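You operate a simulated robot arm through the tools that you are given. There is no shell and no other tool. Be economical: measure what you need, move in short steps, check, and stop when the job is done.

You are at the controls of a simulated two-armed robot. One attempt, no reset.

JOB
Put the orange suction cup on the top of the blue bench away on the top of the grey cart. Put the grey pad on the top of the wooden bench away on the top of the grey bench. Take the white jar on the top of the wooden bench and put it away on the top of the high orange shelf. Pick up the green hand lamp with one hand, pass it to the other hand and put it on the right white ring on the shelf. Close the left table drawer. The order is free. Set down upright: white jar, green hand lamp.

It is judged by the outcome, as a careful person would: the job done as asked, and still so three seconds after it is handed in. It fails if anything else is knocked over, pushed out of place, dropped, spilled or broken.

ROBOT AND FRAMES
Two 7-joint arms with two-finger parallel grippers on one trunk, on a base that drives. Base frame: it is fixed to the floor where the robot stands at the start and does not move with it; the origin is under the middle of the robot, x ahead of it, y to its left, z up; the surface under the hand at the start is at about z = 85. Units: cm, degrees, N and s.
The left shoulder is at the start at [2, 17, 117.8], the right one opposite. With the tool pointing down near the work surface each hand reaches from about 20 to 68 cm from the robot's upright axis, wherever it stands, measured 20 degrees to its own side. Places, roughly: green hand lamp (6x5x14 cm) [400, -210, 100]; grey pad (7x5x4 cm) [-120, 10, 90]; left table drawer [680, -260, 80]; orange suction cup (4x4x4 cm) [50, -10, 90]; right white ring on the shelf (17x17 cm) [94, 90, 102]; top of the grey bench [-20, -530, 80]; top of the grey cart [550, 90, 80]; top of the high orange shelf [-390, -470, 160]; white jar [-150, 0, 100]. Payload 3.8 kg a hand.
The TCP of each hand is the grasp point between the finger pads, 3 cm short of the fingertips. In the tool frame z runs along the fingers and y along their closing line. Largest opening 11 cm; finger width 2, thickness 1; the body of the gripper, 4.8 by 11.2 cm, starts 5.5 cm behind the TCP.
Orientation is that of the tool frame in the base frame, as a unit quaternion [w, x, y, z]. With the fingers straight down and closing along the base's y, the tool's x points along the base's -x, its y along +y and its z along -z.

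CONTROLS
- The arms move only by the tool play_rows. It takes "left_increments", "right_increments" or both (then of equal length, played together; a hand with none holds still); each is a list of rows, each a list of 7 numbers: the shift along the tool's x, y, z in cm, then the turn, a rotation vector about the tool's x, y, z in rad, then the finger opening in cm, from 0 to 11. In form: [[tx, ty, tz, ax, ay, az, claw], ...]. A call has 1 to 20 rows; each row is the pose to reach, as a shift and turn from the pose commanded when the call began, along the tool's axes at that moment. A row lasts 0.2 s, in which the tool goes at most 5 cm and 8.6 degrees; a call with a longer step from one row to the next is refused whole, and so is a gripper value outside its range. Where a pose cannot be reached the arm comes as near as it can. A force on the tool above 40 N (or 10 N above the force at the start of the call, whichever is more), or a blocked arm, ends the call early, and 0.2 s more pass. The fingers move at their own pace (about 7.2 cm/s each) and stop on an object; they squeeze with about 29 N. The grip force told is the motor's: it shows also when the fingers shut on nothing. Time passes only in rows, and 0.2 s behind the last, so rows that repeat a pose let the fingers close. It gives the time, the measured TCP pose, the force on the tool (base axes), the opening and the grip force at its end, in the units of the frame above (readings bear some noise), with the torque about the TCP (base axes, N m) and any sound that the robot's microphone picked up.
- Cameras (640 x 400 px; columns grow to the right, rows downward): "scene" is now at [9.96, -0.58, 133.53]; the picture's right is [-0.05, -1.00, 0.00], its down [-0.54, 0.02, -0.84] and it looks along [0.84, -0.04, -0.54] (base axes); focal length 278 px, centre (320, 200). "left" rides on the left gripper at [7.2, -1.7, -10.3] in its tool frame; the picture's right is [0.23, 0.97, 0.00], its down [-0.76, 0.18, -0.62] and it looks along [-0.61, 0.14, 0.78] (tool axes); focal length 222 px, centre (320, 200). "right" rides on the right gripper at [7.2, 1.7, -10.3] in its tool frame; the picture's right is [-0.23, 0.97, 0.00], its down [-0.76, -0.18, -0.62] and it looks along [-0.61, -0.14, 0.78] (tool axes); focal length 222 px, centre (320, 200). There is no depth. A picture from a camera that has moved, and an enlarged one, comes with that camera's place and axes in the base frame and with its lens. The place of the scene camera against the robot may be out by one fixed shift of up to 1.2 cm in any direction.
- grab_frame(camera): a new picture of that camera. No time passes.
- lift_body(by): slides the trunk up (or, below 0, down) by that many cm; the arms and the scene camera ride with it, the base frame stays. It gives what a move gives, with no picture.
- base_move(legs): drives the robot by 1 to 6 legs, each [ahead, turn to the left] in cm and degrees, along the robot's own axes; the way and the turn of a leg run together, so that a leg with both is an arc; at most 150 cm and 180 degrees a leg. The arms and the cameras ride along, it lands a little off, and it stops where it bumps. It gives what a move gives.
- turn_head(pan, tilt): turns the head with the scene camera to pan (to the left, within 80 degrees either way) and tilt (down, from -29 to 69), counted from straight ahead of the robot. It gives what a move gives.
- inspect(camera, box): a new picture of the part [left, top, right, bottom] of that camera's present view, enlarged. No time passes.
- finish_job(): hands the job in; it is judged then, once.

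Work in short steps. Places have to be worked out from the pictures, the camera data and where the tool is seen: move nearer, look again, correct. Check each grasp and each placing, and mend what went wrong. You have 165 turns and 130 pictures in all, those below and enlarged ones among them. Open the grippers and draw the arms clear of the work before you hand the job in, unless the task says otherwise.

The tools are called after "Call:" as name(argument=value, ...) on one line, values as JSON. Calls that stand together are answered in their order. play_rows: Moves the arms, as the interface text tells. Its arguments: {"type":"object","properties":{"left_increments":{"type":"array","items":{"type":"array","items":{"type":"number"}}},"right_increments":{"type":"array","items":{"type":"array","items":{"type":"number"}}}},"required":[]} The other tools are called the same way: lift_body (by) slides the trunk up or down; base_move (legs) drives the base; turn_head (pan, tilt) turns the head that bears the scene camera; grab_frame (camera) takes a picture; inspect (camera, box) takes an enlarged picture of a part of a camera's view; finish_job () hands the job in.

At the start:

```text
time: 0.0
left_position: [54.71, 12.74, 107.83]
left_ee_rot: [0.0, -0.001, 1.0, 0.0]
left_wrist_force: [0.1, -0.7, -0.5]
left_moment: [0.0, -0.01, -0.02]
left_finger_gap: 10.98
left_grasp_force: 0.0
right_position: [49.93, -30.1, 104.59]
right_ee_rot: [0.0, 0.0, 1.0, 0.0]
right_wrist_force: [-0.1, 0.2, 0.8]
right_moment: [0.01, 0.0, 0.05]
right_finger_gap: 11.01
right_grasp_force: 0.1
trunk travel left (down, up): [-27.5, 29.5]
robot x, y, heading: [-0.25, 0.08, 0.2]
head pan, tilt: [-2.6, 32.7]
```

scene: 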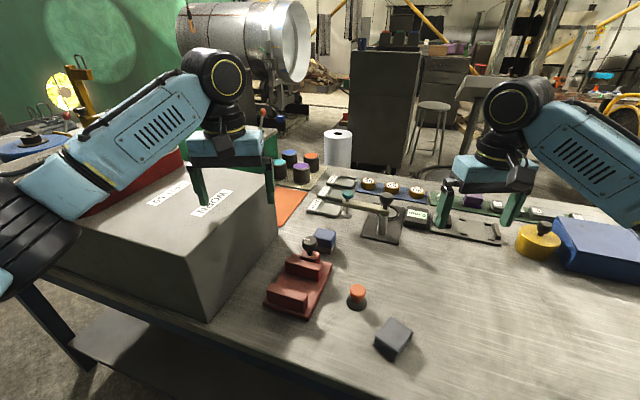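
right: 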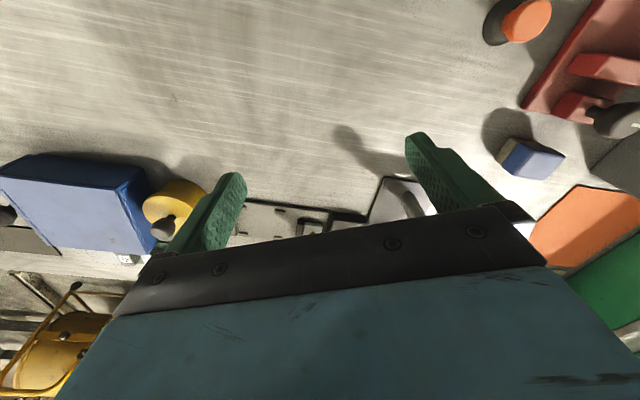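
left: 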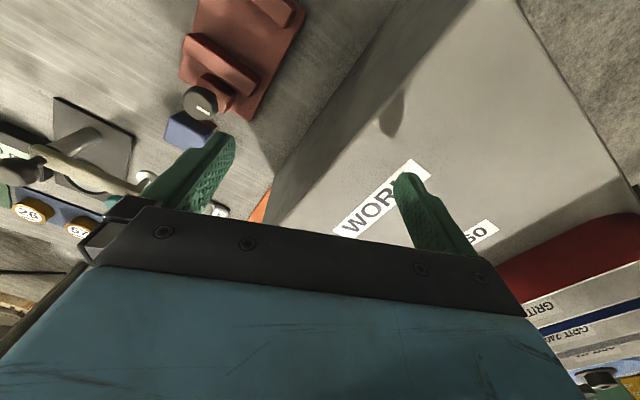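

The orange suction cup seems to be near [45, -10]; I enlarge the view to see its shape.

Call:
inspect(camera="scene", box=[260, 220, 440, 370])

Call:
inspect(camera="right", box=[460, 0, 580, 75])

```text
2.67 times, centred on (350, 295) of scene
camera zoom: at [9.96, -0.58, 133.53], right [-0.05, -1.0, 0.0], down [-0.54, 0.02, -0.84], along [0.84, -0.04, -0.54], focal length 741 px, centre (240, -53)
```

zoom: 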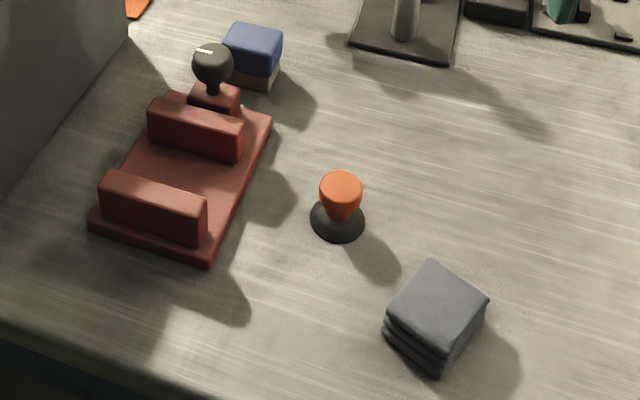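

```text
5.33 times, centred on (520, 38) of right
camera zoom: at [42.69, -28.39, 114.86], right [0.23, 0.97, 0.0], down [0.76, -0.18, 0.62], along [0.61, -0.14, -0.78], focal length 1185 px, centre (-747, 1067)
```

zoom: 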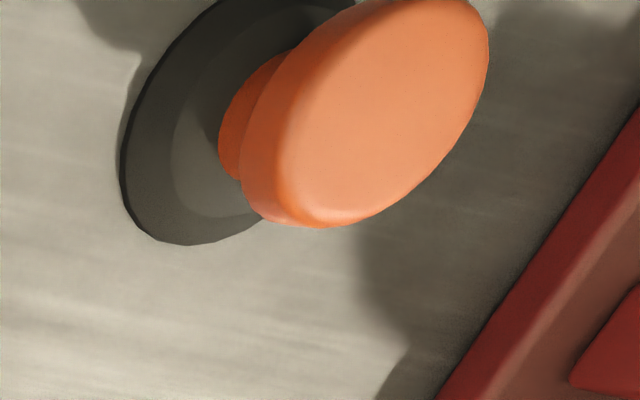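

The cup is a knob on a flange at about [46.9, -9.7]. I move the right hand above it at a safe height and look.

Call:
play_rows(right_increments=[[0.75, 5, 0, 0, 0, 0, 8], [1.5, 10, 0, 0, 0, 0, 6], [2.3, 15, 2, 0, 0, 0, 6], [3.0, 20.2, 5, 0, 0, 0, 6], [3.0, 20.2, 9, 0, 0, 0, 6], [3.0, 20.2, 9, 0, 0, 0, 6]])

Call:
grab_frame(camera="right")

Call:
grab_frame(camera="scene")

```text
refused: row 1 steps farther than a row can; nothing moved
```

```text
124 pictures are left
camera right: at [42.69, -28.39, 114.86], right [0.23, 0.97, 0.0], down [0.76, -0.18, 0.62], along [0.61, -0.14, -0.78], focal length 222 px, centre (320, 200)
```

right: 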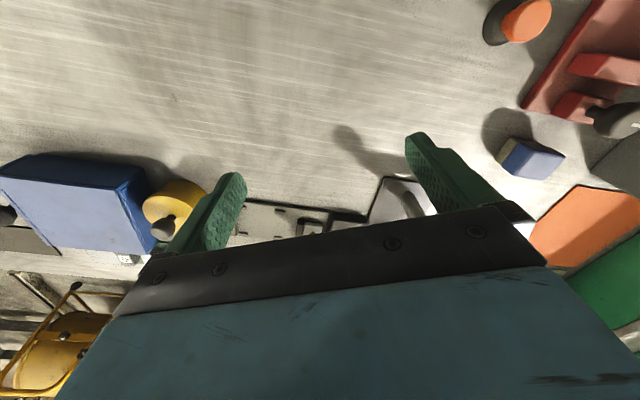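

```text
123 pictures are left
camera scene: at [9.96, -0.58, 133.53], right [-0.05, -1.0, 0.0], down [-0.54, 0.02, -0.84], along [0.84, -0.04, -0.54], focal length 278 px, centre (320, 200)
```

scene: 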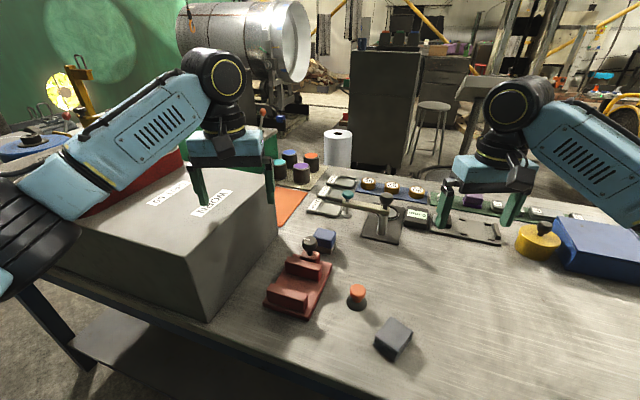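

The step was slightly too long; I use smaller rows.

Call:
play_rows(right_increments=[[0.6, 4, 0, 0, 0, 0, 8], [1.2, 8, 0, 0, 0, 0, 6], [1.8, 12, 1, 0, 0, 0, 6], [2.4, 16, 3, 0, 0, 0, 6], [3.0, 20.2, 5, 0, 0, 0, 6], [3.0, 20.2, 9, 0, 0, 0, 6], [3.0, 20.2, 9, 0, 0, 0, 6]])

Call:
grab_frame(camera="right")

```text
time: 1.6
left_position: [54.7, 12.63, 107.78]
left_ee_rot: [-0.001, -0.001, 1.0, 0.0]
left_wrist_force: [-1.0, 0.3, -0.4]
left_moment: [0.0, 0.02, -0.01]
left_finger_gap: 11.0
left_grasp_force: 0.0
right_position: [47.12, -10.03, 95.32]
right_ee_rot: [0.001, 0.001, 1.0, 0.0]
right_wrist_force: [0.5, 0.1, 0.1]
right_moment: [-0.05, 0.0, 0.0]
right_finger_gap: 6.01
right_grasp_force: 0.1
trunk travel left (down, up): [-27.5, 29.5]
robot x, y, heading: [-0.18, 0.05, 0.3]
head pan, tilt: [-2.6, 32.7]
```

```text
122 pictures are left
camera right: at [39.92, -8.45, 105.55], right [0.23, 0.97, 0.0], down [0.76, -0.18, 0.62], along [0.61, -0.14, -0.78], focal length 222 px, centre (320, 200)
```

right: 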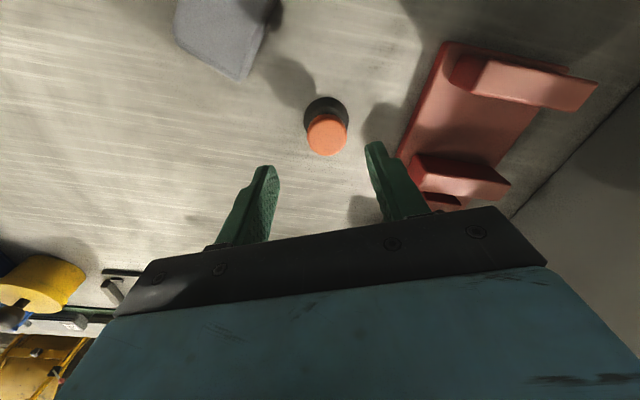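

The knob is at about [46.7, -9.4]. I lower over it and close.

Call:
play_rows(right_increments=[[0.4, 0.5, 2, 0, 0, 0, 6], [0.4, 0.5, 4, 0, 0, 0, 6], [0.4, 0.5, 6.4, 0, 0, 0, 6], [0.4, 0.5, 6.4, 0, 0, 0, 3], [0.4, 0.5, 6.4, 0, 0, 0, 0], [0.4, 0.5, 6.4, 0, 0, 0, 0], [0.4, 0.5, 6.4, 0, 0, 0, 0]])

Call:
grab_frame(camera="right")

```text
time: 3.2
left_position: [54.75, 12.78, 107.81]
left_ee_rot: [0.0, -0.002, 1.0, 0.0]
left_wrist_force: [-0.5, 0.2, -0.1]
left_moment: [0.0, -0.03, -0.02]
left_finger_gap: 10.99
left_grasp_force: 0.1
right_position: [46.64, -9.52, 89.28]
right_ee_rot: [0.0, 0.0, 1.0, 0.001]
right_wrist_force: [0.5, -0.4, 0.9]
right_moment: [-0.05, -0.02, 0.01]
right_finger_gap: 3.0
right_grasp_force: 29.1
trunk travel left (down, up): [-27.5, 29.5]
robot x, y, heading: [0.05, -0.13, -0.0]
head pan, tilt: [-2.6, 32.7]
```

```text
121 pictures are left
camera right: at [39.29, -7.74, 99.5], right [0.23, 0.97, 0.0], down [0.76, -0.18, 0.62], along [0.61, -0.14, -0.78], focal length 222 px, centre (320, 200)
```

right: 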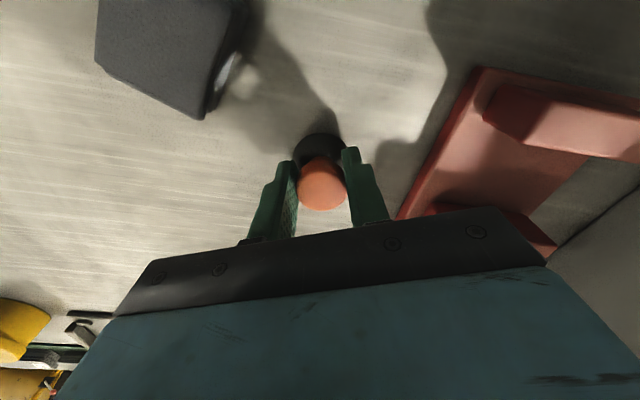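

Held at 3.0 cm. I lift slowly, since the cup may be sucked on.

Call:
play_rows(right_increments=[[0, 0, -0.5, 0, 0, 0, 0], [0, 0, -1.5, 0, 0, 0, 0], [0, 0, -4, 0, 0, 0, 0], [0, 0, -8, 0, 0, 0, 0], [0, 0, -12, 0, 0, 0, 0], [0, 0, -12, 0, 0, 0, 0]])

Call:
grab_frame(camera="right")

```text
time: 4.6
left_position: [54.67, 12.77, 107.81]
left_ee_rot: [0.0, 0.0, 1.0, 0.0]
left_wrist_force: [0.1, 0.5, 0.5]
left_moment: [-0.03, -0.01, 0.0]
left_finger_gap: 10.99
left_grasp_force: 0.1
right_position: [46.67, -9.47, 101.61]
right_ee_rot: [0.0, 0.0, 1.0, 0.0]
right_wrist_force: [-0.6, -0.5, 0.3]
right_moment: [0.01, 0.03, 0.01]
right_finger_gap: 3.0
right_grasp_force: 29.5
trunk travel left (down, up): [-27.5, 29.5]
robot x, y, heading: [-0.18, -0.11, -0.1]
head pan, tilt: [-2.6, 32.7]
```

```text
120 pictures are left
camera right: at [39.39, -7.7, 111.88], right [0.23, 0.97, 0.0], down [0.76, -0.18, 0.62], along [0.61, -0.14, -0.78], focal length 222 px, centre (320, 200)
```

right: 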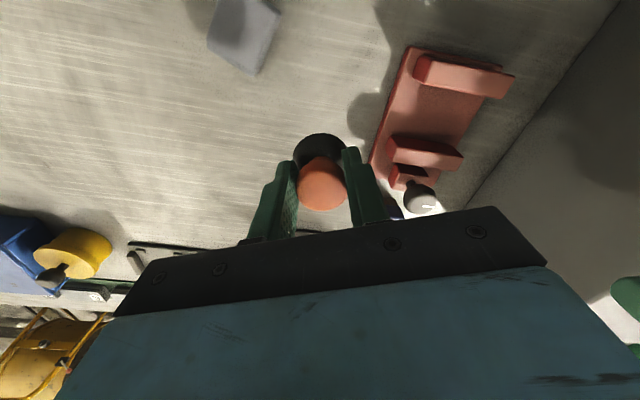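

The cup is in hand. Now I look around to plan the driving.

Call:
turn_head(pan=-75, tilt=15)

Call:
grab_frame(camera="scene")

Call:
turn_head(pan=75, tilt=15)

Call:
grab_frame(camera="scene")

Call:
turn_head(pan=0, tilt=5)

Call:
grab_frame(camera="scene")

```text
time: 6.0
left_position: [54.64, 12.72, 107.79]
left_ee_rot: [0.0, -0.001, 1.0, 0.0]
left_wrist_force: [0.8, 0.2, 0.7]
left_moment: [-0.01, 0.01, 0.0]
left_finger_gap: 11.02
left_grasp_force: 0.0
right_position: [46.65, -9.33, 101.53]
right_ee_rot: [0.0, 0.0, 1.0, 0.0]
right_wrist_force: [-0.4, -0.4, 0.1]
right_moment: [-0.01, 0.0, -0.04]
right_finger_gap: 3.01
right_grasp_force: 29.2
trunk travel left (down, up): [-27.5, 29.5]
robot x, y, heading: [0.15, 0.31, 0.2]
head pan, tilt: [-75.0, 15.0]
```

```text
119 pictures are left
camera scene: at [3.48, -9.19, 136.38], right [-0.97, -0.26, 0.0], down [-0.07, 0.25, -0.97], along [0.25, -0.93, -0.26], focal length 278 px, centre (320, 200)
```

scene: 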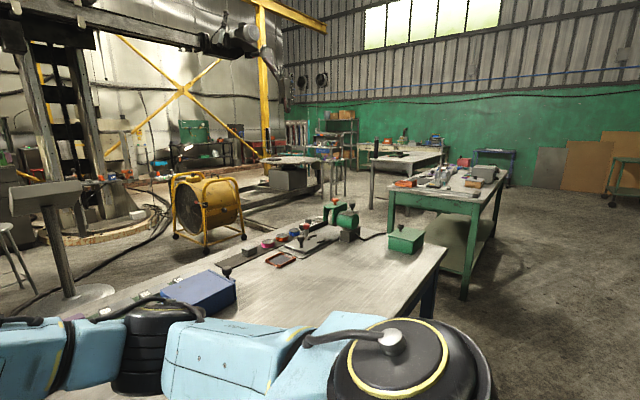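

```text
time: 8.4
left_position: [54.68, 12.77, 107.71]
left_ee_rot: [0.001, 0.0, 1.0, 0.0]
left_wrist_force: [-0.4, -0.7, -0.9]
left_moment: [-0.03, 0.0, 0.04]
left_finger_gap: 10.99
left_grasp_force: 0.1
right_position: [46.64, -9.47, 101.64]
right_ee_rot: [0.001, -0.001, 1.0, -0.001]
right_wrist_force: [-0.2, 0.2, -0.8]
right_moment: [0.02, 0.04, 0.0]
right_finger_gap: 3.01
right_grasp_force: 28.6
trunk travel left (down, up): [-27.5, 29.5]
robot x, y, heading: [0.07, 0.16, -0.3]
head pan, tilt: [75.0, 15.0]
```

```text
118 pictures are left
camera scene: at [3.47, 8.85, 136.38], right [0.97, -0.26, 0.0], down [-0.07, -0.25, -0.97], along [0.25, 0.93, -0.26], focal length 278 px, centre (320, 200)
```

scene: 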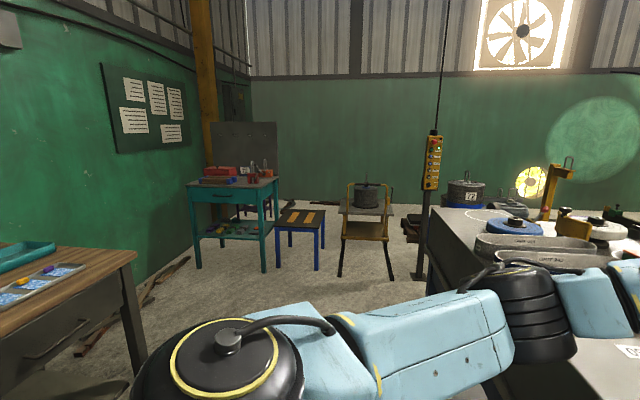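

```text
time: 9.9
left_position: [54.73, 12.71, 107.85]
left_ee_rot: [0.0, -0.001, 1.0, 0.0]
left_wrist_force: [0.7, -0.3, 0.6]
left_moment: [-0.03, 0.02, -0.01]
left_finger_gap: 10.99
left_grasp_force: 0.1
right_position: [46.65, -9.38, 101.58]
right_ee_rot: [0.0, 0.0, 1.0, 0.0]
right_wrist_force: [0.6, 0.3, -0.5]
right_moment: [0.0, -0.01, -0.01]
right_finger_gap: 3.01
right_grasp_force: 29.1
trunk travel left (down, up): [-27.5, 29.5]
robot x, y, heading: [-0.09, -0.26, -0.3]
head pan, tilt: [0.0, 5.0]
```

```text
117 pictures are left
camera scene: at [10.24, -0.16, 138.0], right [0.0, -1.0, 0.0], down [-0.09, 0.0, -1.0], along [1.0, 0.0, -0.09], focal length 278 px, centre (320, 200)
```

scene: 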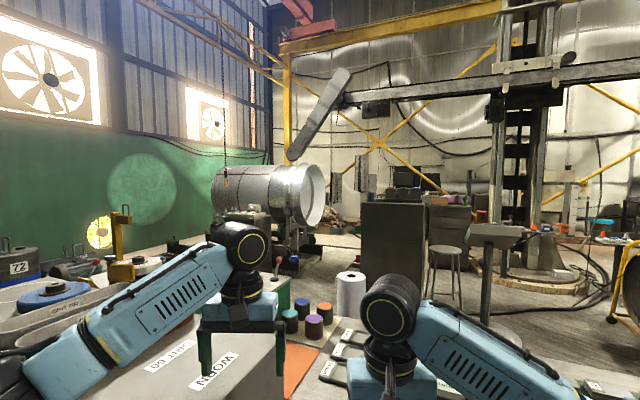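

The cup goes to the far cart first. I lift and draw both hands in towards the body before driving.

Call:
play_rows(left_increments=[[0, 0, -4, 0, 0, 0, 11], [0, 0, -8, 0, 0, 0, 11], [4, 1, -8, 0, 0, 0, 8], [8, 2, -8, 0, 0, 0, 5], [12, 3, -8, 0, 0, 0, 5], [16, 4, -8, 0, 0, 0, 5], [20, 5, -8, 0, 0, 0, 5], [20, 5, -8, 0, 0, 0, 5]], right_increments=[[0, 0, -4, 0, 0, 0, 0], [0, 0, -8, 0, 0, 0, 0], [2, -2, -12, 0, 0, 0, 0], [4, -4, -14, 0, 0, 0, 0], [6, -6, -14, 0, 0, 0, 0], [8, -8, -14, 0, 0, 0, 0], [11, -9, -14, 0, 0, 0, 0], [11, -9, -14, 0, 0, 0, 0]])

Call:
grab_frame(camera="scene")

```text
time: 11.7
left_position: [34.62, 17.69, 115.74]
left_ee_rot: [-0.001, -0.001, 1.0, -0.001]
left_wrist_force: [0.4, 1.1, 0.4]
left_moment: [-0.01, 0.04, 0.01]
left_finger_gap: 5.0
left_grasp_force: 0.1
right_position: [35.95, -18.3, 114.94]
right_ee_rot: [0.0, 0.001, 1.0, 0.0]
right_wrist_force: [0.1, 0.8, -0.5]
right_moment: [0.02, 0.01, -0.02]
right_finger_gap: 3.01
right_grasp_force: 29.0
trunk travel left (down, up): [-27.5, 29.5]
robot x, y, heading: [0.08, -0.12, -0.2]
head pan, tilt: [0.0, 5.0]
```

```text
116 pictures are left
camera scene: at [10.31, -0.19, 137.99], right [0.0, -1.0, 0.0], down [-0.09, 0.0, -1.0], along [1.0, 0.0, -0.09], focal length 278 px, centre (320, 200)
```

scene: 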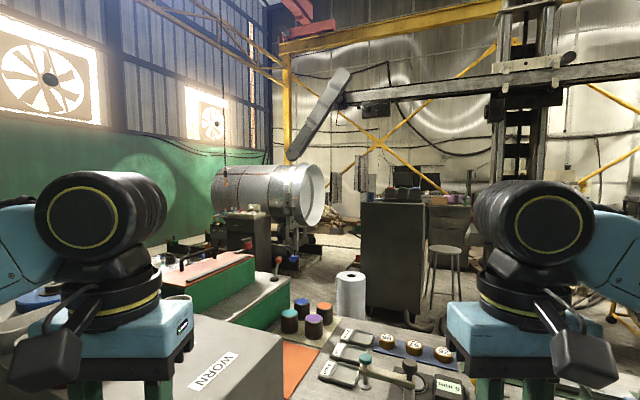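

I back off from the bench, turn right along its edge, and drive towards its right end.

Call:
base_move(legs=[[-20, 0], [0, -110], [110, 0]])

Call:
turn_head(pan=45, tilt=15)

Call:
grab_frame(camera="scene")

```text
time: 23.2
left_position: [-57.95, -141.73, 115.77]
left_ee_rot: [0.0, 0.831, 0.556, 0.0]
left_wrist_force: [-0.8, -0.6, 0.4]
left_moment: [0.01, 0.0, -0.02]
left_finger_gap: 5.0
left_grasp_force: 0.1
right_position: [-91.56, -129.28, 114.91]
right_ee_rot: [0.001, 0.831, 0.556, 0.001]
right_wrist_force: [-0.8, 0.6, -0.5]
right_moment: [0.04, 0.01, 0.0]
right_finger_gap: 3.01
right_grasp_force: 29.3
trunk travel left (down, up): [-27.5, 29.5]
robot x, y, heading: [-61.28, -103.23, -112.6]
head pan, tilt: [0.0, 5.0]
```

```text
time: 24.3
left_position: [-58.02, -141.8, 115.66]
left_ee_rot: [0.0, 0.831, 0.556, -0.001]
left_wrist_force: [-0.9, -0.8, 0.5]
left_moment: [-0.02, 0.03, -0.01]
left_finger_gap: 5.02
left_grasp_force: 0.0
right_position: [-91.53, -129.11, 114.94]
right_ee_rot: [-0.001, 0.831, 0.556, 0.001]
right_wrist_force: [0.6, -0.3, -0.3]
right_moment: [-0.01, 0.03, -0.01]
right_finger_gap: 3.0
right_grasp_force: 29.2
trunk travel left (down, up): [-27.5, 29.5]
robot x, y, heading: [-60.99, -102.81, -112.5]
head pan, tilt: [45.0, 15.0]
```

```text
115 pictures are left
camera scene: at [-59.3, -113.78, 136.38], right [-0.92, -0.38, 0.0], down [-0.1, 0.24, -0.97], along [0.37, -0.89, -0.26], focal length 278 px, centre (320, 200)
```

scene: 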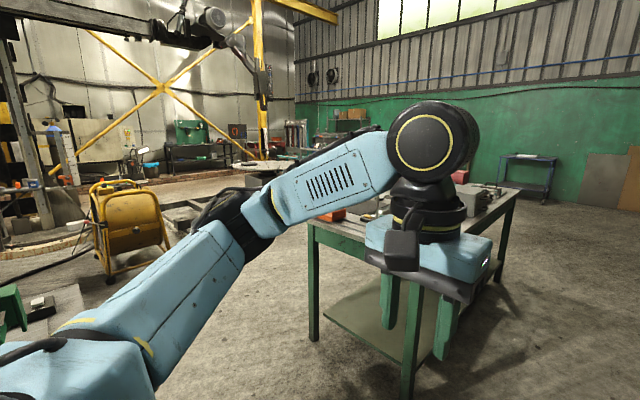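

The passage between the benches is visible; I look further left for the end of the blue bench.

Call:
turn_head(pan=80, tilt=30)

Call:
grab_frame(camera="scene")

```text
time: 25.3
left_position: [-57.95, -141.86, 115.68]
left_ee_rot: [0.001, 0.831, 0.556, 0.0]
left_wrist_force: [-0.8, 0.3, 0.4]
left_moment: [0.0, 0.02, 0.0]
left_finger_gap: 5.0
left_grasp_force: 0.1
right_position: [-91.53, -129.14, 114.97]
right_ee_rot: [0.0, 0.831, 0.556, 0.0]
right_wrist_force: [0.8, -0.3, -0.4]
right_moment: [-0.01, -0.01, 0.0]
right_finger_gap: 2.99
right_grasp_force: 28.9
trunk travel left (down, up): [-27.5, 29.5]
robot x, y, heading: [-61.08, -103.07, -112.5]
head pan, tilt: [80.0, 30.0]
```

```text
114 pictures are left
camera scene: at [-55.25, -110.01, 133.96], right [-0.54, -0.84, 0.0], down [-0.42, 0.27, -0.87], along [0.73, -0.47, -0.5], focal length 278 px, centre (320, 200)
```

scene: 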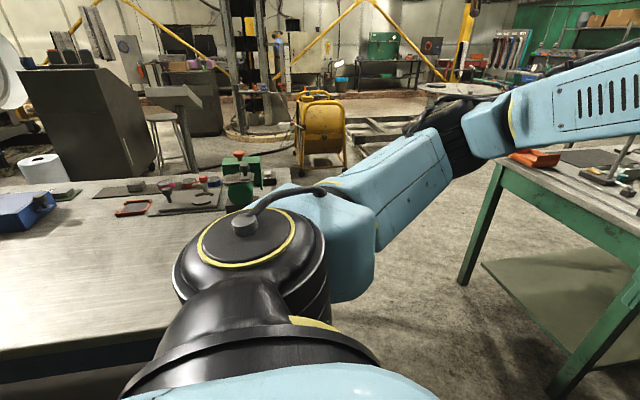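

The corners are clear enough; I go around the bench end through the middle of the passage.

Call:
base_move(legs=[[20, 0], [0, 43], [68, 0], [0, 57], [90, 0]])

Call:
turn_head(pan=0, tilt=18)

Call:
grab_frame(camera="scene")

```text
time: 39.1
left_position: [82.93, -193.81, 115.7]
left_ee_rot: [0.0, 0.105, 0.995, 0.0]
left_wrist_force: [0.2, -0.1, -0.2]
left_moment: [0.01, -0.01, 0.02]
left_finger_gap: 5.03
left_grasp_force: 0.0
right_position: [76.49, -229.12, 114.99]
right_ee_rot: [0.0, 0.106, 0.994, 0.0]
right_wrist_force: [0.0, -0.1, -1.3]
right_moment: [0.0, 0.07, -0.02]
right_finger_gap: 3.01
right_grasp_force: 29.1
trunk travel left (down, up): [-27.5, 29.5]
robot x, y, heading: [44.99, -203.87, -11.9]
head pan, tilt: [80.0, 30.0]
```

```text
time: 40.7
left_position: [82.84, -193.84, 115.7]
left_ee_rot: [0.0, 0.105, 0.995, 0.0]
left_wrist_force: [-0.6, 0.4, -0.6]
left_moment: [-0.01, -0.01, -0.02]
left_finger_gap: 5.04
left_grasp_force: 0.0
right_position: [76.47, -229.26, 115.04]
right_ee_rot: [0.0, 0.105, 0.994, 0.0]
right_wrist_force: [-0.9, 0.1, -0.4]
right_moment: [0.01, 0.01, 0.02]
right_finger_gap: 3.0
right_grasp_force: 29.4
trunk travel left (down, up): [-27.5, 29.5]
robot x, y, heading: [45.05, -203.83, -12.3]
head pan, tilt: [0.0, 18.0]
```

```text
113 pictures are left
camera scene: at [55.4, -206.4, 135.89], right [-0.21, -0.98, 0.0], down [-0.3, 0.06, -0.95], along [0.93, -0.2, -0.31], focal length 278 px, centre (320, 200)
```

scene: 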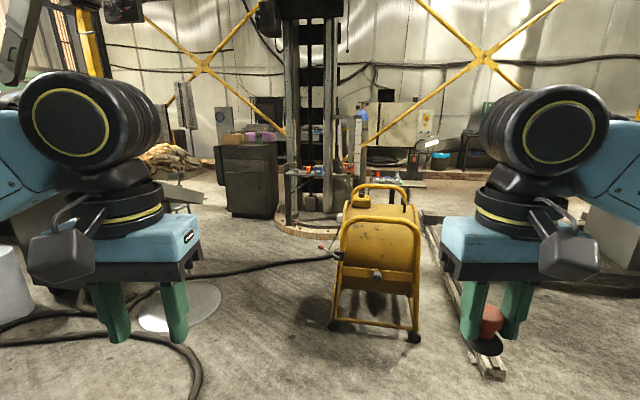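

The gap between the T-stand base (y≈-170) and the fan (y≈-246) is about 76 cm. I align to the middle and drive up to it.

Call:
base_move(legs=[[0, 10.5], [100, 0]])

Call:
turn_head(pan=0, tilt=40)

Call:
grab_frame(camera="scene")

```text
time: 46.6
left_position: [182.21, -189.42, 115.78]
left_ee_rot: [0.002, 0.01, 1.0, 0.0]
left_wrist_force: [-0.1, 0.9, 1.2]
left_moment: [0.0, 0.0, 0.03]
left_finger_gap: 5.0
left_grasp_force: 0.0
right_position: [182.82, -225.26, 114.93]
right_ee_rot: [0.0, 0.01, 1.0, 0.0]
right_wrist_force: [1.1, -0.5, 0.1]
right_moment: [-0.02, 0.04, 0.02]
right_finger_gap: 3.02
right_grasp_force: 29.3
trunk travel left (down, up): [-27.5, 29.5]
robot x, y, heading: [147.22, -206.24, -1.0]
head pan, tilt: [0.0, 18.0]
```

```text
time: 47.5
left_position: [182.25, -189.35, 115.7]
left_ee_rot: [0.001, 0.01, 1.0, -0.001]
left_wrist_force: [0.6, -0.1, -0.7]
left_moment: [0.01, 0.0, -0.01]
left_finger_gap: 4.99
left_grasp_force: 0.0
right_position: [182.64, -225.27, 114.95]
right_ee_rot: [0.0, 0.01, 1.0, 0.001]
right_wrist_force: [0.0, -0.1, -1.2]
right_moment: [-0.01, 0.03, 0.01]
right_finger_gap: 2.99
right_grasp_force: 29.0
trunk travel left (down, up): [-27.5, 29.5]
robot x, y, heading: [146.96, -206.12, -1.0]
head pan, tilt: [0.0, 40.0]
```

```text
112 pictures are left
camera scene: at [156.85, -206.73, 132.43], right [-0.02, -1.0, 0.0], down [-0.64, 0.01, -0.77], along [0.77, -0.02, -0.64], focal length 278 px, centre (320, 200)
```

scene: 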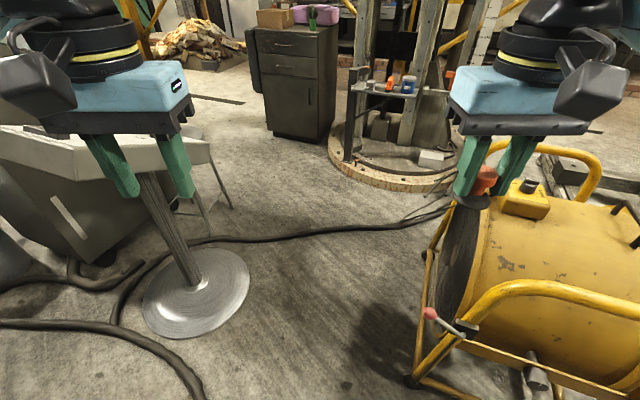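

The lamp stands on the grey drawer cabinet ahead. I drive on through the gap and look towards the cart.

Call:
base_move(legs=[[75, 0], [75, 0]])

Call:
turn_head(pan=50, tilt=12)

Call:
grab_frame(camera="scene")

Call:
turn_head(pan=0, tilt=18)

Call:
grab_frame(camera="scene")

```text
time: 55.1
left_position: [329.09, -196.85, 115.83]
left_ee_rot: [0.0, 0.026, 1.0, 0.0]
left_wrist_force: [0.0, 0.0, -0.2]
left_moment: [0.0, 0.03, 0.0]
left_finger_gap: 5.03
left_grasp_force: 0.0
right_position: [328.34, -232.78, 115.04]
right_ee_rot: [0.0, 0.027, 1.0, 0.0]
right_wrist_force: [0.7, -0.9, -0.4]
right_moment: [-0.03, 0.02, -0.03]
right_finger_gap: 3.03
right_grasp_force: 28.9
trunk travel left (down, up): [-27.5, 29.5]
robot x, y, heading: [293.36, -212.73, -3.2]
head pan, tilt: [0.0, 40.0]
```

```text
time: 56.3
left_position: [329.06, -196.91, 115.73]
left_ee_rot: [0.0, 0.026, 1.0, 0.0]
left_wrist_force: [0.2, 0.3, -0.4]
left_moment: [-0.01, 0.04, -0.02]
left_finger_gap: 5.0
left_grasp_force: 0.1
right_position: [328.3, -232.96, 115.06]
right_ee_rot: [0.0, 0.027, 1.0, 0.0]
right_wrist_force: [0.8, 0.0, 0.0]
right_moment: [-0.01, 0.0, 0.02]
right_finger_gap: 3.01
right_grasp_force: 29.2
trunk travel left (down, up): [-27.5, 29.5]
robot x, y, heading: [293.48, -212.92, -2.8]
head pan, tilt: [50.0, 12.0]
```

```text
111 pictures are left
camera scene: at [300.93, -206.2, 136.86], right [0.73, -0.68, 0.0], down [-0.14, -0.15, -0.98], along [0.67, 0.71, -0.21], focal length 278 px, centre (320, 200)
```

scene: 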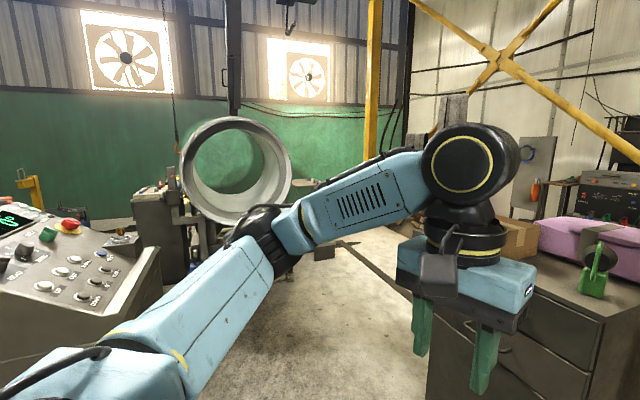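

```text
time: 57.4
left_position: [329.07, -196.97, 115.68]
left_ee_rot: [0.0, 0.027, 1.0, 0.0]
left_wrist_force: [1.0, -0.5, -0.4]
left_moment: [0.01, 0.01, 0.0]
left_finger_gap: 5.01
left_grasp_force: 0.0
right_position: [328.33, -232.89, 115.11]
right_ee_rot: [0.001, 0.027, 1.0, 0.001]
right_wrist_force: [0.2, 0.7, -0.3]
right_moment: [-0.02, 0.0, -0.05]
right_finger_gap: 3.03
right_grasp_force: 29.3
trunk travel left (down, up): [-27.5, 29.5]
robot x, y, heading: [293.38, -212.74, -3.1]
head pan, tilt: [0.0, 18.0]
```

```text
110 pictures are left
camera scene: at [303.87, -213.5, 135.89], right [-0.05, -1.0, 0.0], down [-0.31, 0.02, -0.95], along [0.95, -0.05, -0.31], focal length 278 px, centre (320, 200)
```

scene: 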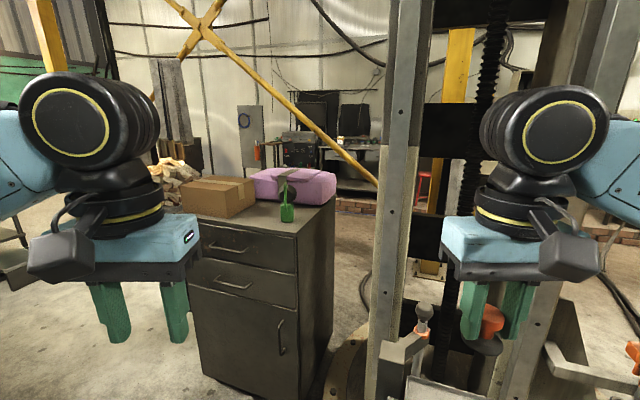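

The lane to the cart runs between the console and the drawer cabinet. I turn left about 50° and drive to its middle.

Call:
base_move(legs=[[0, 51], [115, 0]])

Call:
turn_head(pan=0, tilt=18)

Call:
grab_frame(camera="scene")

```text
time: 65.5
left_position: [385.07, -93.24, 115.61]
left_ee_rot: [0.0, -0.388, 0.922, 0.0]
left_wrist_force: [0.5, 0.2, -0.5]
left_moment: [0.01, 0.0, 0.01]
left_finger_gap: 5.0
left_grasp_force: 0.0
right_position: [411.47, -117.63, 114.85]
right_ee_rot: [0.0, -0.388, 0.922, 0.0]
right_wrist_force: [-0.6, -0.1, -0.2]
right_moment: [-0.03, 0.0, 0.01]
right_finger_gap: 2.99
right_grasp_force: 29.2
trunk travel left (down, up): [-27.5, 29.5]
robot x, y, heading: [373.28, -130.27, 45.5]
head pan, tilt: [0.0, 18.0]
```

```text
time: 66.1
left_position: [384.9, -93.1, 115.74]
left_ee_rot: [0.0, -0.387, 0.922, 0.0]
left_wrist_force: [0.7, 0.8, -0.5]
left_moment: [0.02, -0.03, 0.01]
left_finger_gap: 4.98
left_grasp_force: 0.0
right_position: [411.49, -117.49, 114.97]
right_ee_rot: [-0.001, -0.388, 0.922, 0.0]
right_wrist_force: [-1.3, -1.0, -0.2]
right_moment: [0.01, 0.01, 0.0]
right_finger_gap: 3.01
right_grasp_force: 28.8
trunk travel left (down, up): [-27.5, 29.5]
robot x, y, heading: [373.48, -130.17, 45.6]
head pan, tilt: [0.0, 18.0]
```

```text
109 pictures are left
camera scene: at [380.32, -122.29, 135.89], right [0.71, -0.7, 0.0], down [-0.22, -0.22, -0.95], along [0.67, 0.68, -0.31], focal length 278 px, centre (320, 200)
```

scene: 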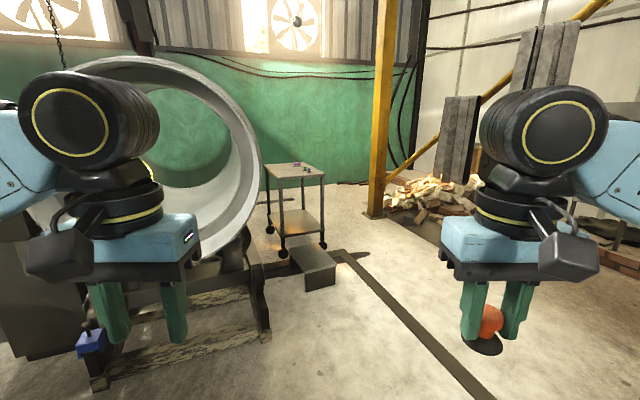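

The cart is visible; I check the floor block and the dark strip before crossing.

Call:
inspect(camera="scene", box=[240, 150, 500, 400])

```text
1.60 times, centred on (370, 275) of scene
camera zoom: at [380.32, -122.29, 135.89], right [0.71, -0.7, 0.0], down [-0.22, -0.22, -0.95], along [0.67, 0.68, -0.31], focal length 445 px, centre (240, 80)
```

zoom: 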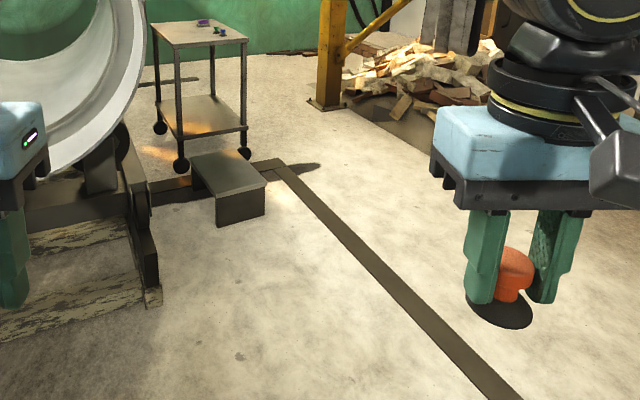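

The strip is flat. I drive to a spot in front of the cart, keeping clear of the step block.

Call:
base_move(legs=[[0, -15.5], [120, 0], [115, 0], [0, 70]])

Call:
turn_head(pan=0, tilt=30)

Call:
grab_frame(camera="scene")

```text
time: 77.4
left_position: [581.53, 10.49, 116.47]
left_ee_rot: [0.012, -0.257, 0.966, 0.0]
left_wrist_force: [0.2, 0.2, -0.1]
left_moment: [0.0, 0.01, 0.0]
left_finger_gap: 5.03
left_grasp_force: 0.0
right_position: [600.33, -20.89, 115.16]
right_ee_rot: [0.009, -0.259, 0.966, -0.008]
right_wrist_force: [0.1, -0.7, -0.6]
right_moment: [0.01, 0.02, 0.03]
right_finger_gap: 3.01
right_grasp_force: 28.4
trunk travel left (down, up): [-27.5, 29.5]
robot x, y, heading: [562.5, -21.21, 28.8]
head pan, tilt: [0.0, 18.0]
stopped in leg 3: the robot was blocked; the commanded pose is now the measured one
```

```text
time: 78.2
left_position: [581.55, 10.35, 116.57]
left_ee_rot: [0.014, -0.258, 0.966, 0.001]
left_wrist_force: [-0.3, -0.2, -1.3]
left_moment: [0.0, 0.04, 0.01]
left_finger_gap: 5.05
left_grasp_force: 0.0
right_position: [600.24, -20.85, 115.12]
right_ee_rot: [0.01, -0.259, 0.966, -0.006]
right_wrist_force: [0.3, -0.2, -0.3]
right_moment: [-0.03, 0.0, -0.02]
right_finger_gap: 3.0
right_grasp_force: 29.1
trunk travel left (down, up): [-27.5, 29.5]
robot x, y, heading: [562.83, -21.21, 28.8]
head pan, tilt: [0.0, 30.0]
```

```text
107 pictures are left
camera scene: at [568.33, -16.99, 134.22], right [0.48, -0.88, 0.01], down [-0.41, -0.23, -0.88], along [0.77, 0.42, -0.48], focal length 278 px, centre (320, 200)
```

scene: 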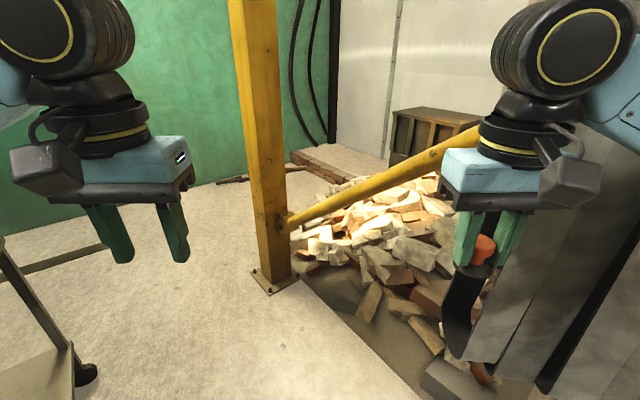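

The base was blocked and the robot reads slightly tilted. I look closer at what's by the right hand, and down.

Call:
inspect(camera="scene", box=[380, 180, 640, 400])

Call:
turn_head(pan=-60, tilt=40)

Call:
grab_frame(camera="scene")

```text
1.82 times, centred on (510, 290) of scene
camera zoom: at [568.33, -16.99, 134.22], right [0.48, -0.88, 0.01], down [-0.41, -0.23, -0.88], along [0.77, 0.42, -0.48], focal length 505 px, centre (-26, 36)
```

zoom: 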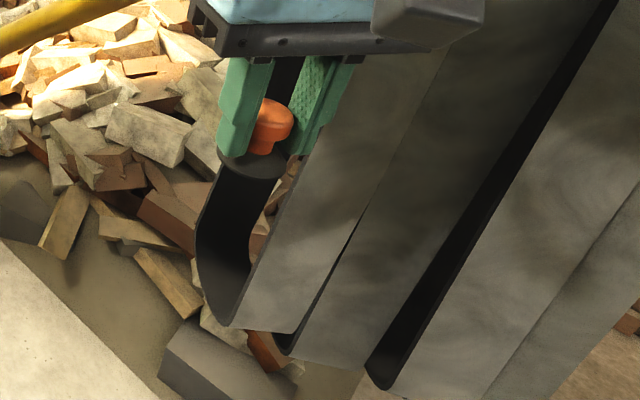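

```text
time: 79.5
left_position: [581.41, 10.39, 116.47]
left_ee_rot: [0.015, -0.258, 0.966, 0.001]
left_wrist_force: [0.1, -0.5, -0.2]
left_moment: [0.0, -0.01, 0.01]
left_finger_gap: 5.0
left_grasp_force: 0.1
right_position: [600.22, -20.82, 115.22]
right_ee_rot: [0.009, -0.259, 0.966, -0.008]
right_wrist_force: [0.6, 1.0, -0.8]
right_moment: [-0.02, -0.01, -0.02]
right_finger_gap: 3.02
right_grasp_force: 28.7
trunk travel left (down, up): [-27.5, 29.5]
robot x, y, heading: [563.19, -21.04, 29.1]
head pan, tilt: [-60.0, 40.0]
```

```text
105 pictures are left
camera scene: at [567.73, -25.71, 132.6], right [-0.52, -0.86, -0.02], down [-0.53, 0.34, -0.78], along [0.67, -0.39, -0.63], focal length 278 px, centre (320, 200)
```

scene: 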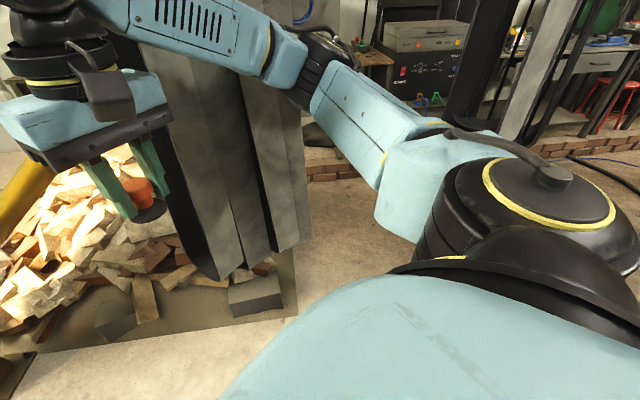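

The right arm touched the hanging steel channels. I back straight out the way I came.

Call:
base_move(legs=[[-30, 0]])

Call:
grab_frame(camera="scene")

Call:
turn_head(pan=40, tilt=30)

Call:
grab_frame(camera="scene")

```text
time: 81.5
left_position: [558.26, -3.36, 115.66]
left_ee_rot: [0.0, -0.257, 0.966, 0.0]
left_wrist_force: [0.5, 0.2, 0.1]
left_moment: [0.01, -0.05, 0.0]
left_finger_gap: 5.01
left_grasp_force: 0.0
right_position: [576.93, -34.4, 114.12]
right_ee_rot: [-0.005, -0.259, 0.966, -0.008]
right_wrist_force: [-0.3, -0.3, -0.7]
right_moment: [0.0, -0.03, 0.03]
right_finger_gap: 3.01
right_grasp_force: 29.5
trunk travel left (down, up): [-27.5, 29.5]
robot x, y, heading: [536.73, -35.72, 28.8]
head pan, tilt: [-60.0, 40.0]
```

```text
104 pictures are left
camera scene: at [544.84, -39.26, 132.43], right [-0.51, -0.86, 0.0], down [-0.55, 0.33, -0.77], along [0.66, -0.39, -0.64], focal length 278 px, centre (320, 200)
```

scene: 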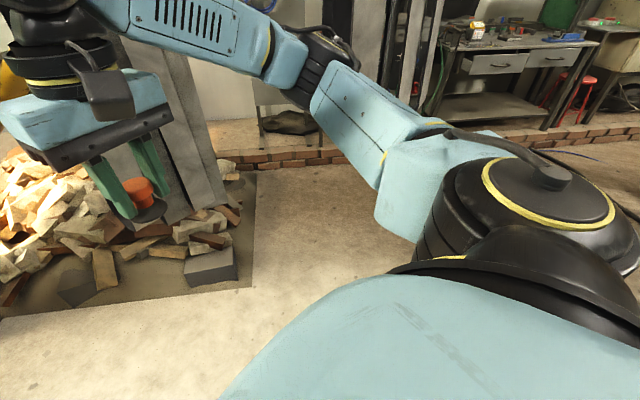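

```text
time: 83.3
left_position: [558.24, -3.39, 115.7]
left_ee_rot: [0.001, -0.257, 0.966, 0.0]
left_wrist_force: [-0.7, 0.7, -1.0]
left_moment: [-0.01, 0.0, -0.02]
left_finger_gap: 5.04
left_grasp_force: 0.1
right_position: [576.97, -34.45, 114.12]
right_ee_rot: [-0.004, -0.259, 0.966, -0.008]
right_wrist_force: [0.0, 0.4, 0.2]
right_moment: [0.0, -0.01, -0.01]
right_finger_gap: 3.01
right_grasp_force: 28.6
trunk travel left (down, up): [-27.5, 29.5]
robot x, y, heading: [536.59, -35.58, 29.2]
head pan, tilt: [40.0, 30.0]
```

```text
103 pictures are left
camera scene: at [540.87, -26.41, 133.96], right [0.93, -0.36, 0.0], down [-0.18, -0.47, -0.87], along [0.31, 0.81, -0.5], focal length 278 px, centre (320, 200)
```

scene: 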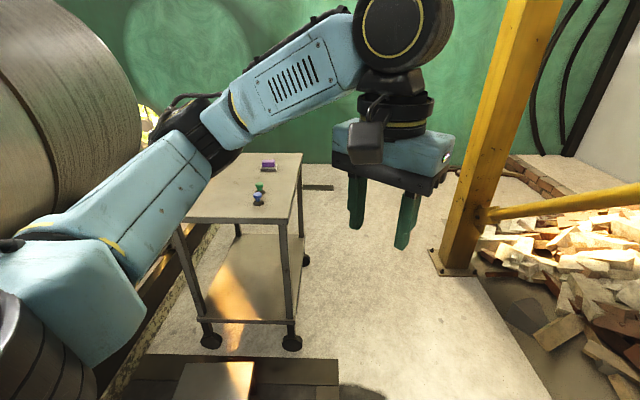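

The cart's front-right corner is near [560, 53] and small items sit at [553, 77]; the step block's right side is near x=530-540. I approach by an arc that keeps the right arm away from the hanging channels.

Call:
base_move(legs=[[0, -9], [45, 66], [0, 18]])

Call:
turn_head(pan=-5, tilt=40)

Call:
grab_frame(camera="scene")

```text
time: 88.2
left_position: [537.54, 27.28, 115.7]
left_ee_rot: [0.0, 0.783, -0.621, 0.0]
left_wrist_force: [0.1, 0.2, -0.8]
left_moment: [-0.01, -0.01, -0.01]
left_finger_gap: 4.99
left_grasp_force: 0.0
right_position: [572.64, 36.2, 114.07]
right_ee_rot: [0.0, 0.785, -0.62, 0.01]
right_wrist_force: [0.0, 0.0, -0.4]
right_moment: [0.04, 0.0, 0.01]
right_finger_gap: 3.0
right_grasp_force: 29.3
trunk travel left (down, up): [-27.5, 29.5]
robot x, y, heading: [562.55, -2.66, 102.6]
head pan, tilt: [40.0, 30.0]
cut short: leg 2
```

```text
time: 89.3
left_position: [537.65, 27.24, 115.77]
left_ee_rot: [0.0, 0.784, -0.621, 0.0]
left_wrist_force: [0.0, -0.6, 0.7]
left_moment: [-0.01, -0.02, 0.01]
left_finger_gap: 5.02
left_grasp_force: 0.1
right_position: [572.74, 36.24, 114.1]
right_ee_rot: [-0.001, 0.785, -0.62, 0.009]
right_wrist_force: [0.5, 0.3, -0.9]
right_moment: [0.01, 0.01, 0.0]
right_finger_gap: 3.0
right_grasp_force: 29.5
trunk travel left (down, up): [-27.5, 29.5]
robot x, y, heading: [562.36, -2.62, 102.4]
head pan, tilt: [-5.0, 40.0]
```

```text
102 pictures are left
camera scene: at [559.87, 7.78, 132.42], right [0.99, 0.13, 0.0], down [0.08, -0.64, -0.77], along [-0.1, 0.76, -0.64], focal length 278 px, centre (320, 200)
```

scene: 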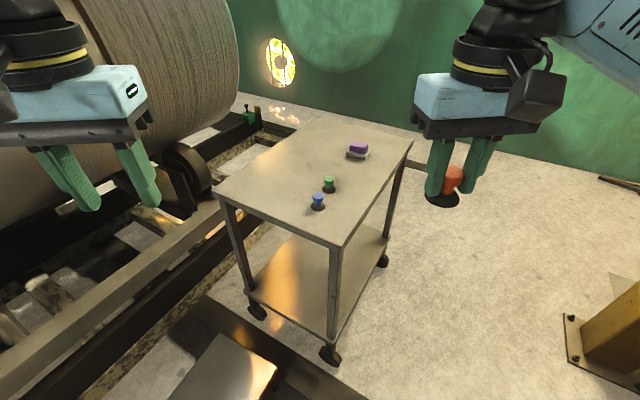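

The cart top is clear at its near right part, about [556, 66]. I drive 8 cm closer and re-read.

Call:
base_move(legs=[[8, 0]])

Call:
grab_frame(camera="right")

```text
time: 90.4
left_position: [536.02, 34.68, 115.78]
left_ee_rot: [0.002, 0.783, -0.621, 0.0]
left_wrist_force: [-0.3, -1.0, -0.3]
left_moment: [-0.01, 0.0, -0.02]
left_finger_gap: 5.03
left_grasp_force: 0.1
right_position: [571.22, 43.64, 114.13]
right_ee_rot: [-0.001, 0.784, -0.62, 0.009]
right_wrist_force: [-0.2, -0.6, -0.5]
right_moment: [0.01, 0.0, -0.01]
right_finger_gap: 3.01
right_grasp_force: 29.4
trunk travel left (down, up): [-27.5, 29.5]
robot x, y, heading: [560.7, 4.87, 102.0]
head pan, tilt: [-5.0, 40.0]
stopped in leg 1: the robot was blocked; the commanded pose is now the measured one
```

```text
101 pictures are left
camera right: at [570.95, 36.28, 124.45], right [-1.0, 0.0, -0.01], down [-0.01, 0.79, 0.61], along [0.01, 0.61, -0.79], focal length 222 px, centre (320, 200)
```

right: 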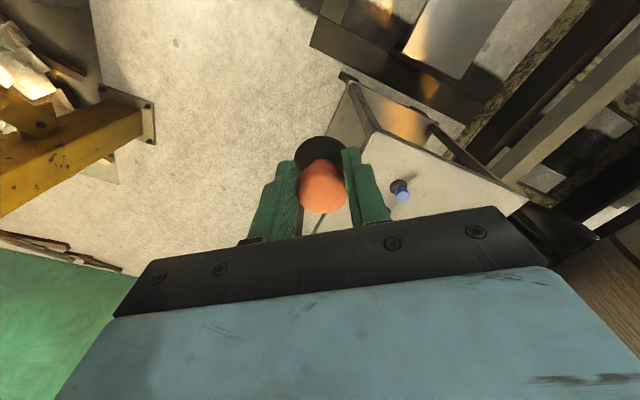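

Both views agree: cart corner [560, 53], blue cup [552, 67]. I bring the cup over [558, 62], well above the top, and look.

Call:
play_rows(right_increments=[[-4, 1.7, 0, 0, 0, 0, 0], [-8, 3.4, 0, 0, 0, 0, 0], [-12, 5.1, 2, 0, 0, 0, 0], [-16, 6.8, 4, 0, 0, 0, 0], [-20, 8.2, 6, 0, 0, 0, 0], [-20.9, 8.6, 10, 0, 0, 0, 0], [-20.9, 8.6, 14, 0, 0, 0, 0], [-20.9, 8.6, 18, 0, 0, 0, 0], [-20.9, 8.6, 22, 0, 0, 0, 0], [-20.9, 8.6, 24, 0, 0, 0, 0], [-20.9, 8.6, 24, 0, 0, 0, 0]])

Call:
grab_frame(camera="right")

Call:
grab_frame(camera="scene")

```text
time: 92.8
left_position: [536.0, 34.59, 115.7]
left_ee_rot: [0.0, 0.783, -0.622, 0.0]
left_wrist_force: [0.3, 0.5, -0.3]
left_moment: [0.0, 0.01, 0.0]
left_finger_gap: 5.01
left_grasp_force: 0.0
right_position: [558.18, 61.74, 89.77]
right_ee_rot: [0.0, 0.785, -0.62, 0.01]
right_wrist_force: [-1.1, 0.5, -0.1]
right_moment: [-0.03, -0.02, 0.0]
right_finger_gap: 2.99
right_grasp_force: 29.4
trunk travel left (down, up): [-27.5, 29.5]
robot x, y, heading: [561.03, 4.91, 102.3]
head pan, tilt: [-5.0, 40.0]
```

```text
100 pictures are left
camera right: at [557.96, 54.4, 100.15], right [-1.0, 0.0, -0.01], down [-0.01, 0.79, 0.61], along [0.01, 0.61, -0.79], focal length 222 px, centre (320, 200)
```

right: 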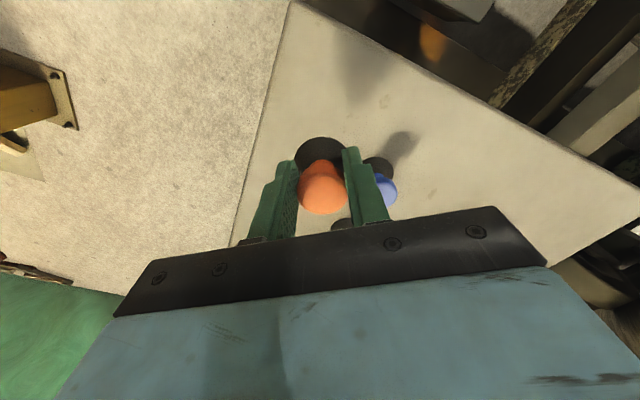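

```text
99 pictures are left
camera scene: at [558.28, 15.13, 132.42], right [0.99, 0.13, 0.0], down [0.08, -0.64, -0.77], along [-0.1, 0.76, -0.64], focal length 278 px, centre (320, 200)
```

scene: 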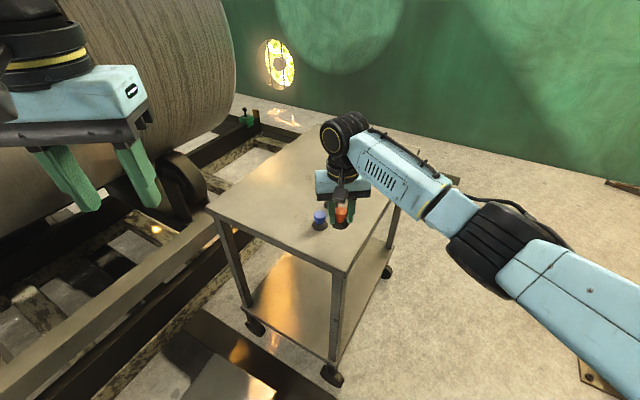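

The blue cup is close on the left, so I shift 2 cm back and lower to just above the top.

Call:
play_rows(right_increments=[[2.2, 0.2, 0, 0, 0, 0, 0], [2.2, 0.2, 2, 0, 0, 0, 0], [2.2, 0.2, 4, 0, 0, 0, 0], [2.2, 0.2, 5, 0, 0, 0, 0], [2.2, 0.2, 5.6, 0, 0, 0, 0], [2.2, 0.2, 5.9, 0, 0, 0, 0], [2.2, 0.2, 5.9, 0, 0, 0, 0]])

Call:
inspect(camera="right", box=[230, 110, 430, 235])

```text
time: 94.4
left_position: [536.09, 34.39, 115.85]
left_ee_rot: [0.001, 0.784, -0.621, -0.001]
left_wrist_force: [0.7, -0.2, 0.7]
left_moment: [-0.01, -0.01, -0.02]
left_finger_gap: 5.01
left_grasp_force: 0.0
right_position: [558.64, 59.5, 84.21]
right_ee_rot: [-0.001, 0.784, -0.62, 0.007]
right_wrist_force: [4.3, -2.4, 23.3]
right_moment: [0.19, 0.13, -0.01]
right_finger_gap: 3.0
right_grasp_force: 29.2
trunk travel left (down, up): [-27.5, 29.5]
robot x, y, heading: [560.81, 4.86, 102.8]
head pan, tilt: [-5.0, 40.0]
```

```text
3.20 times, centred on (330, 172) of right
camera zoom: at [558.43, 52.11, 94.47], right [-1.0, 0.0, -0.01], down [-0.01, 0.79, 0.62], along [0.01, 0.62, -0.79], focal length 711 px, centre (288, 288)
```

zoom: 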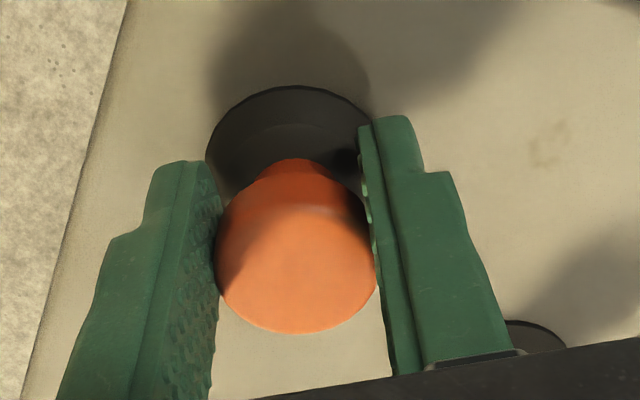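

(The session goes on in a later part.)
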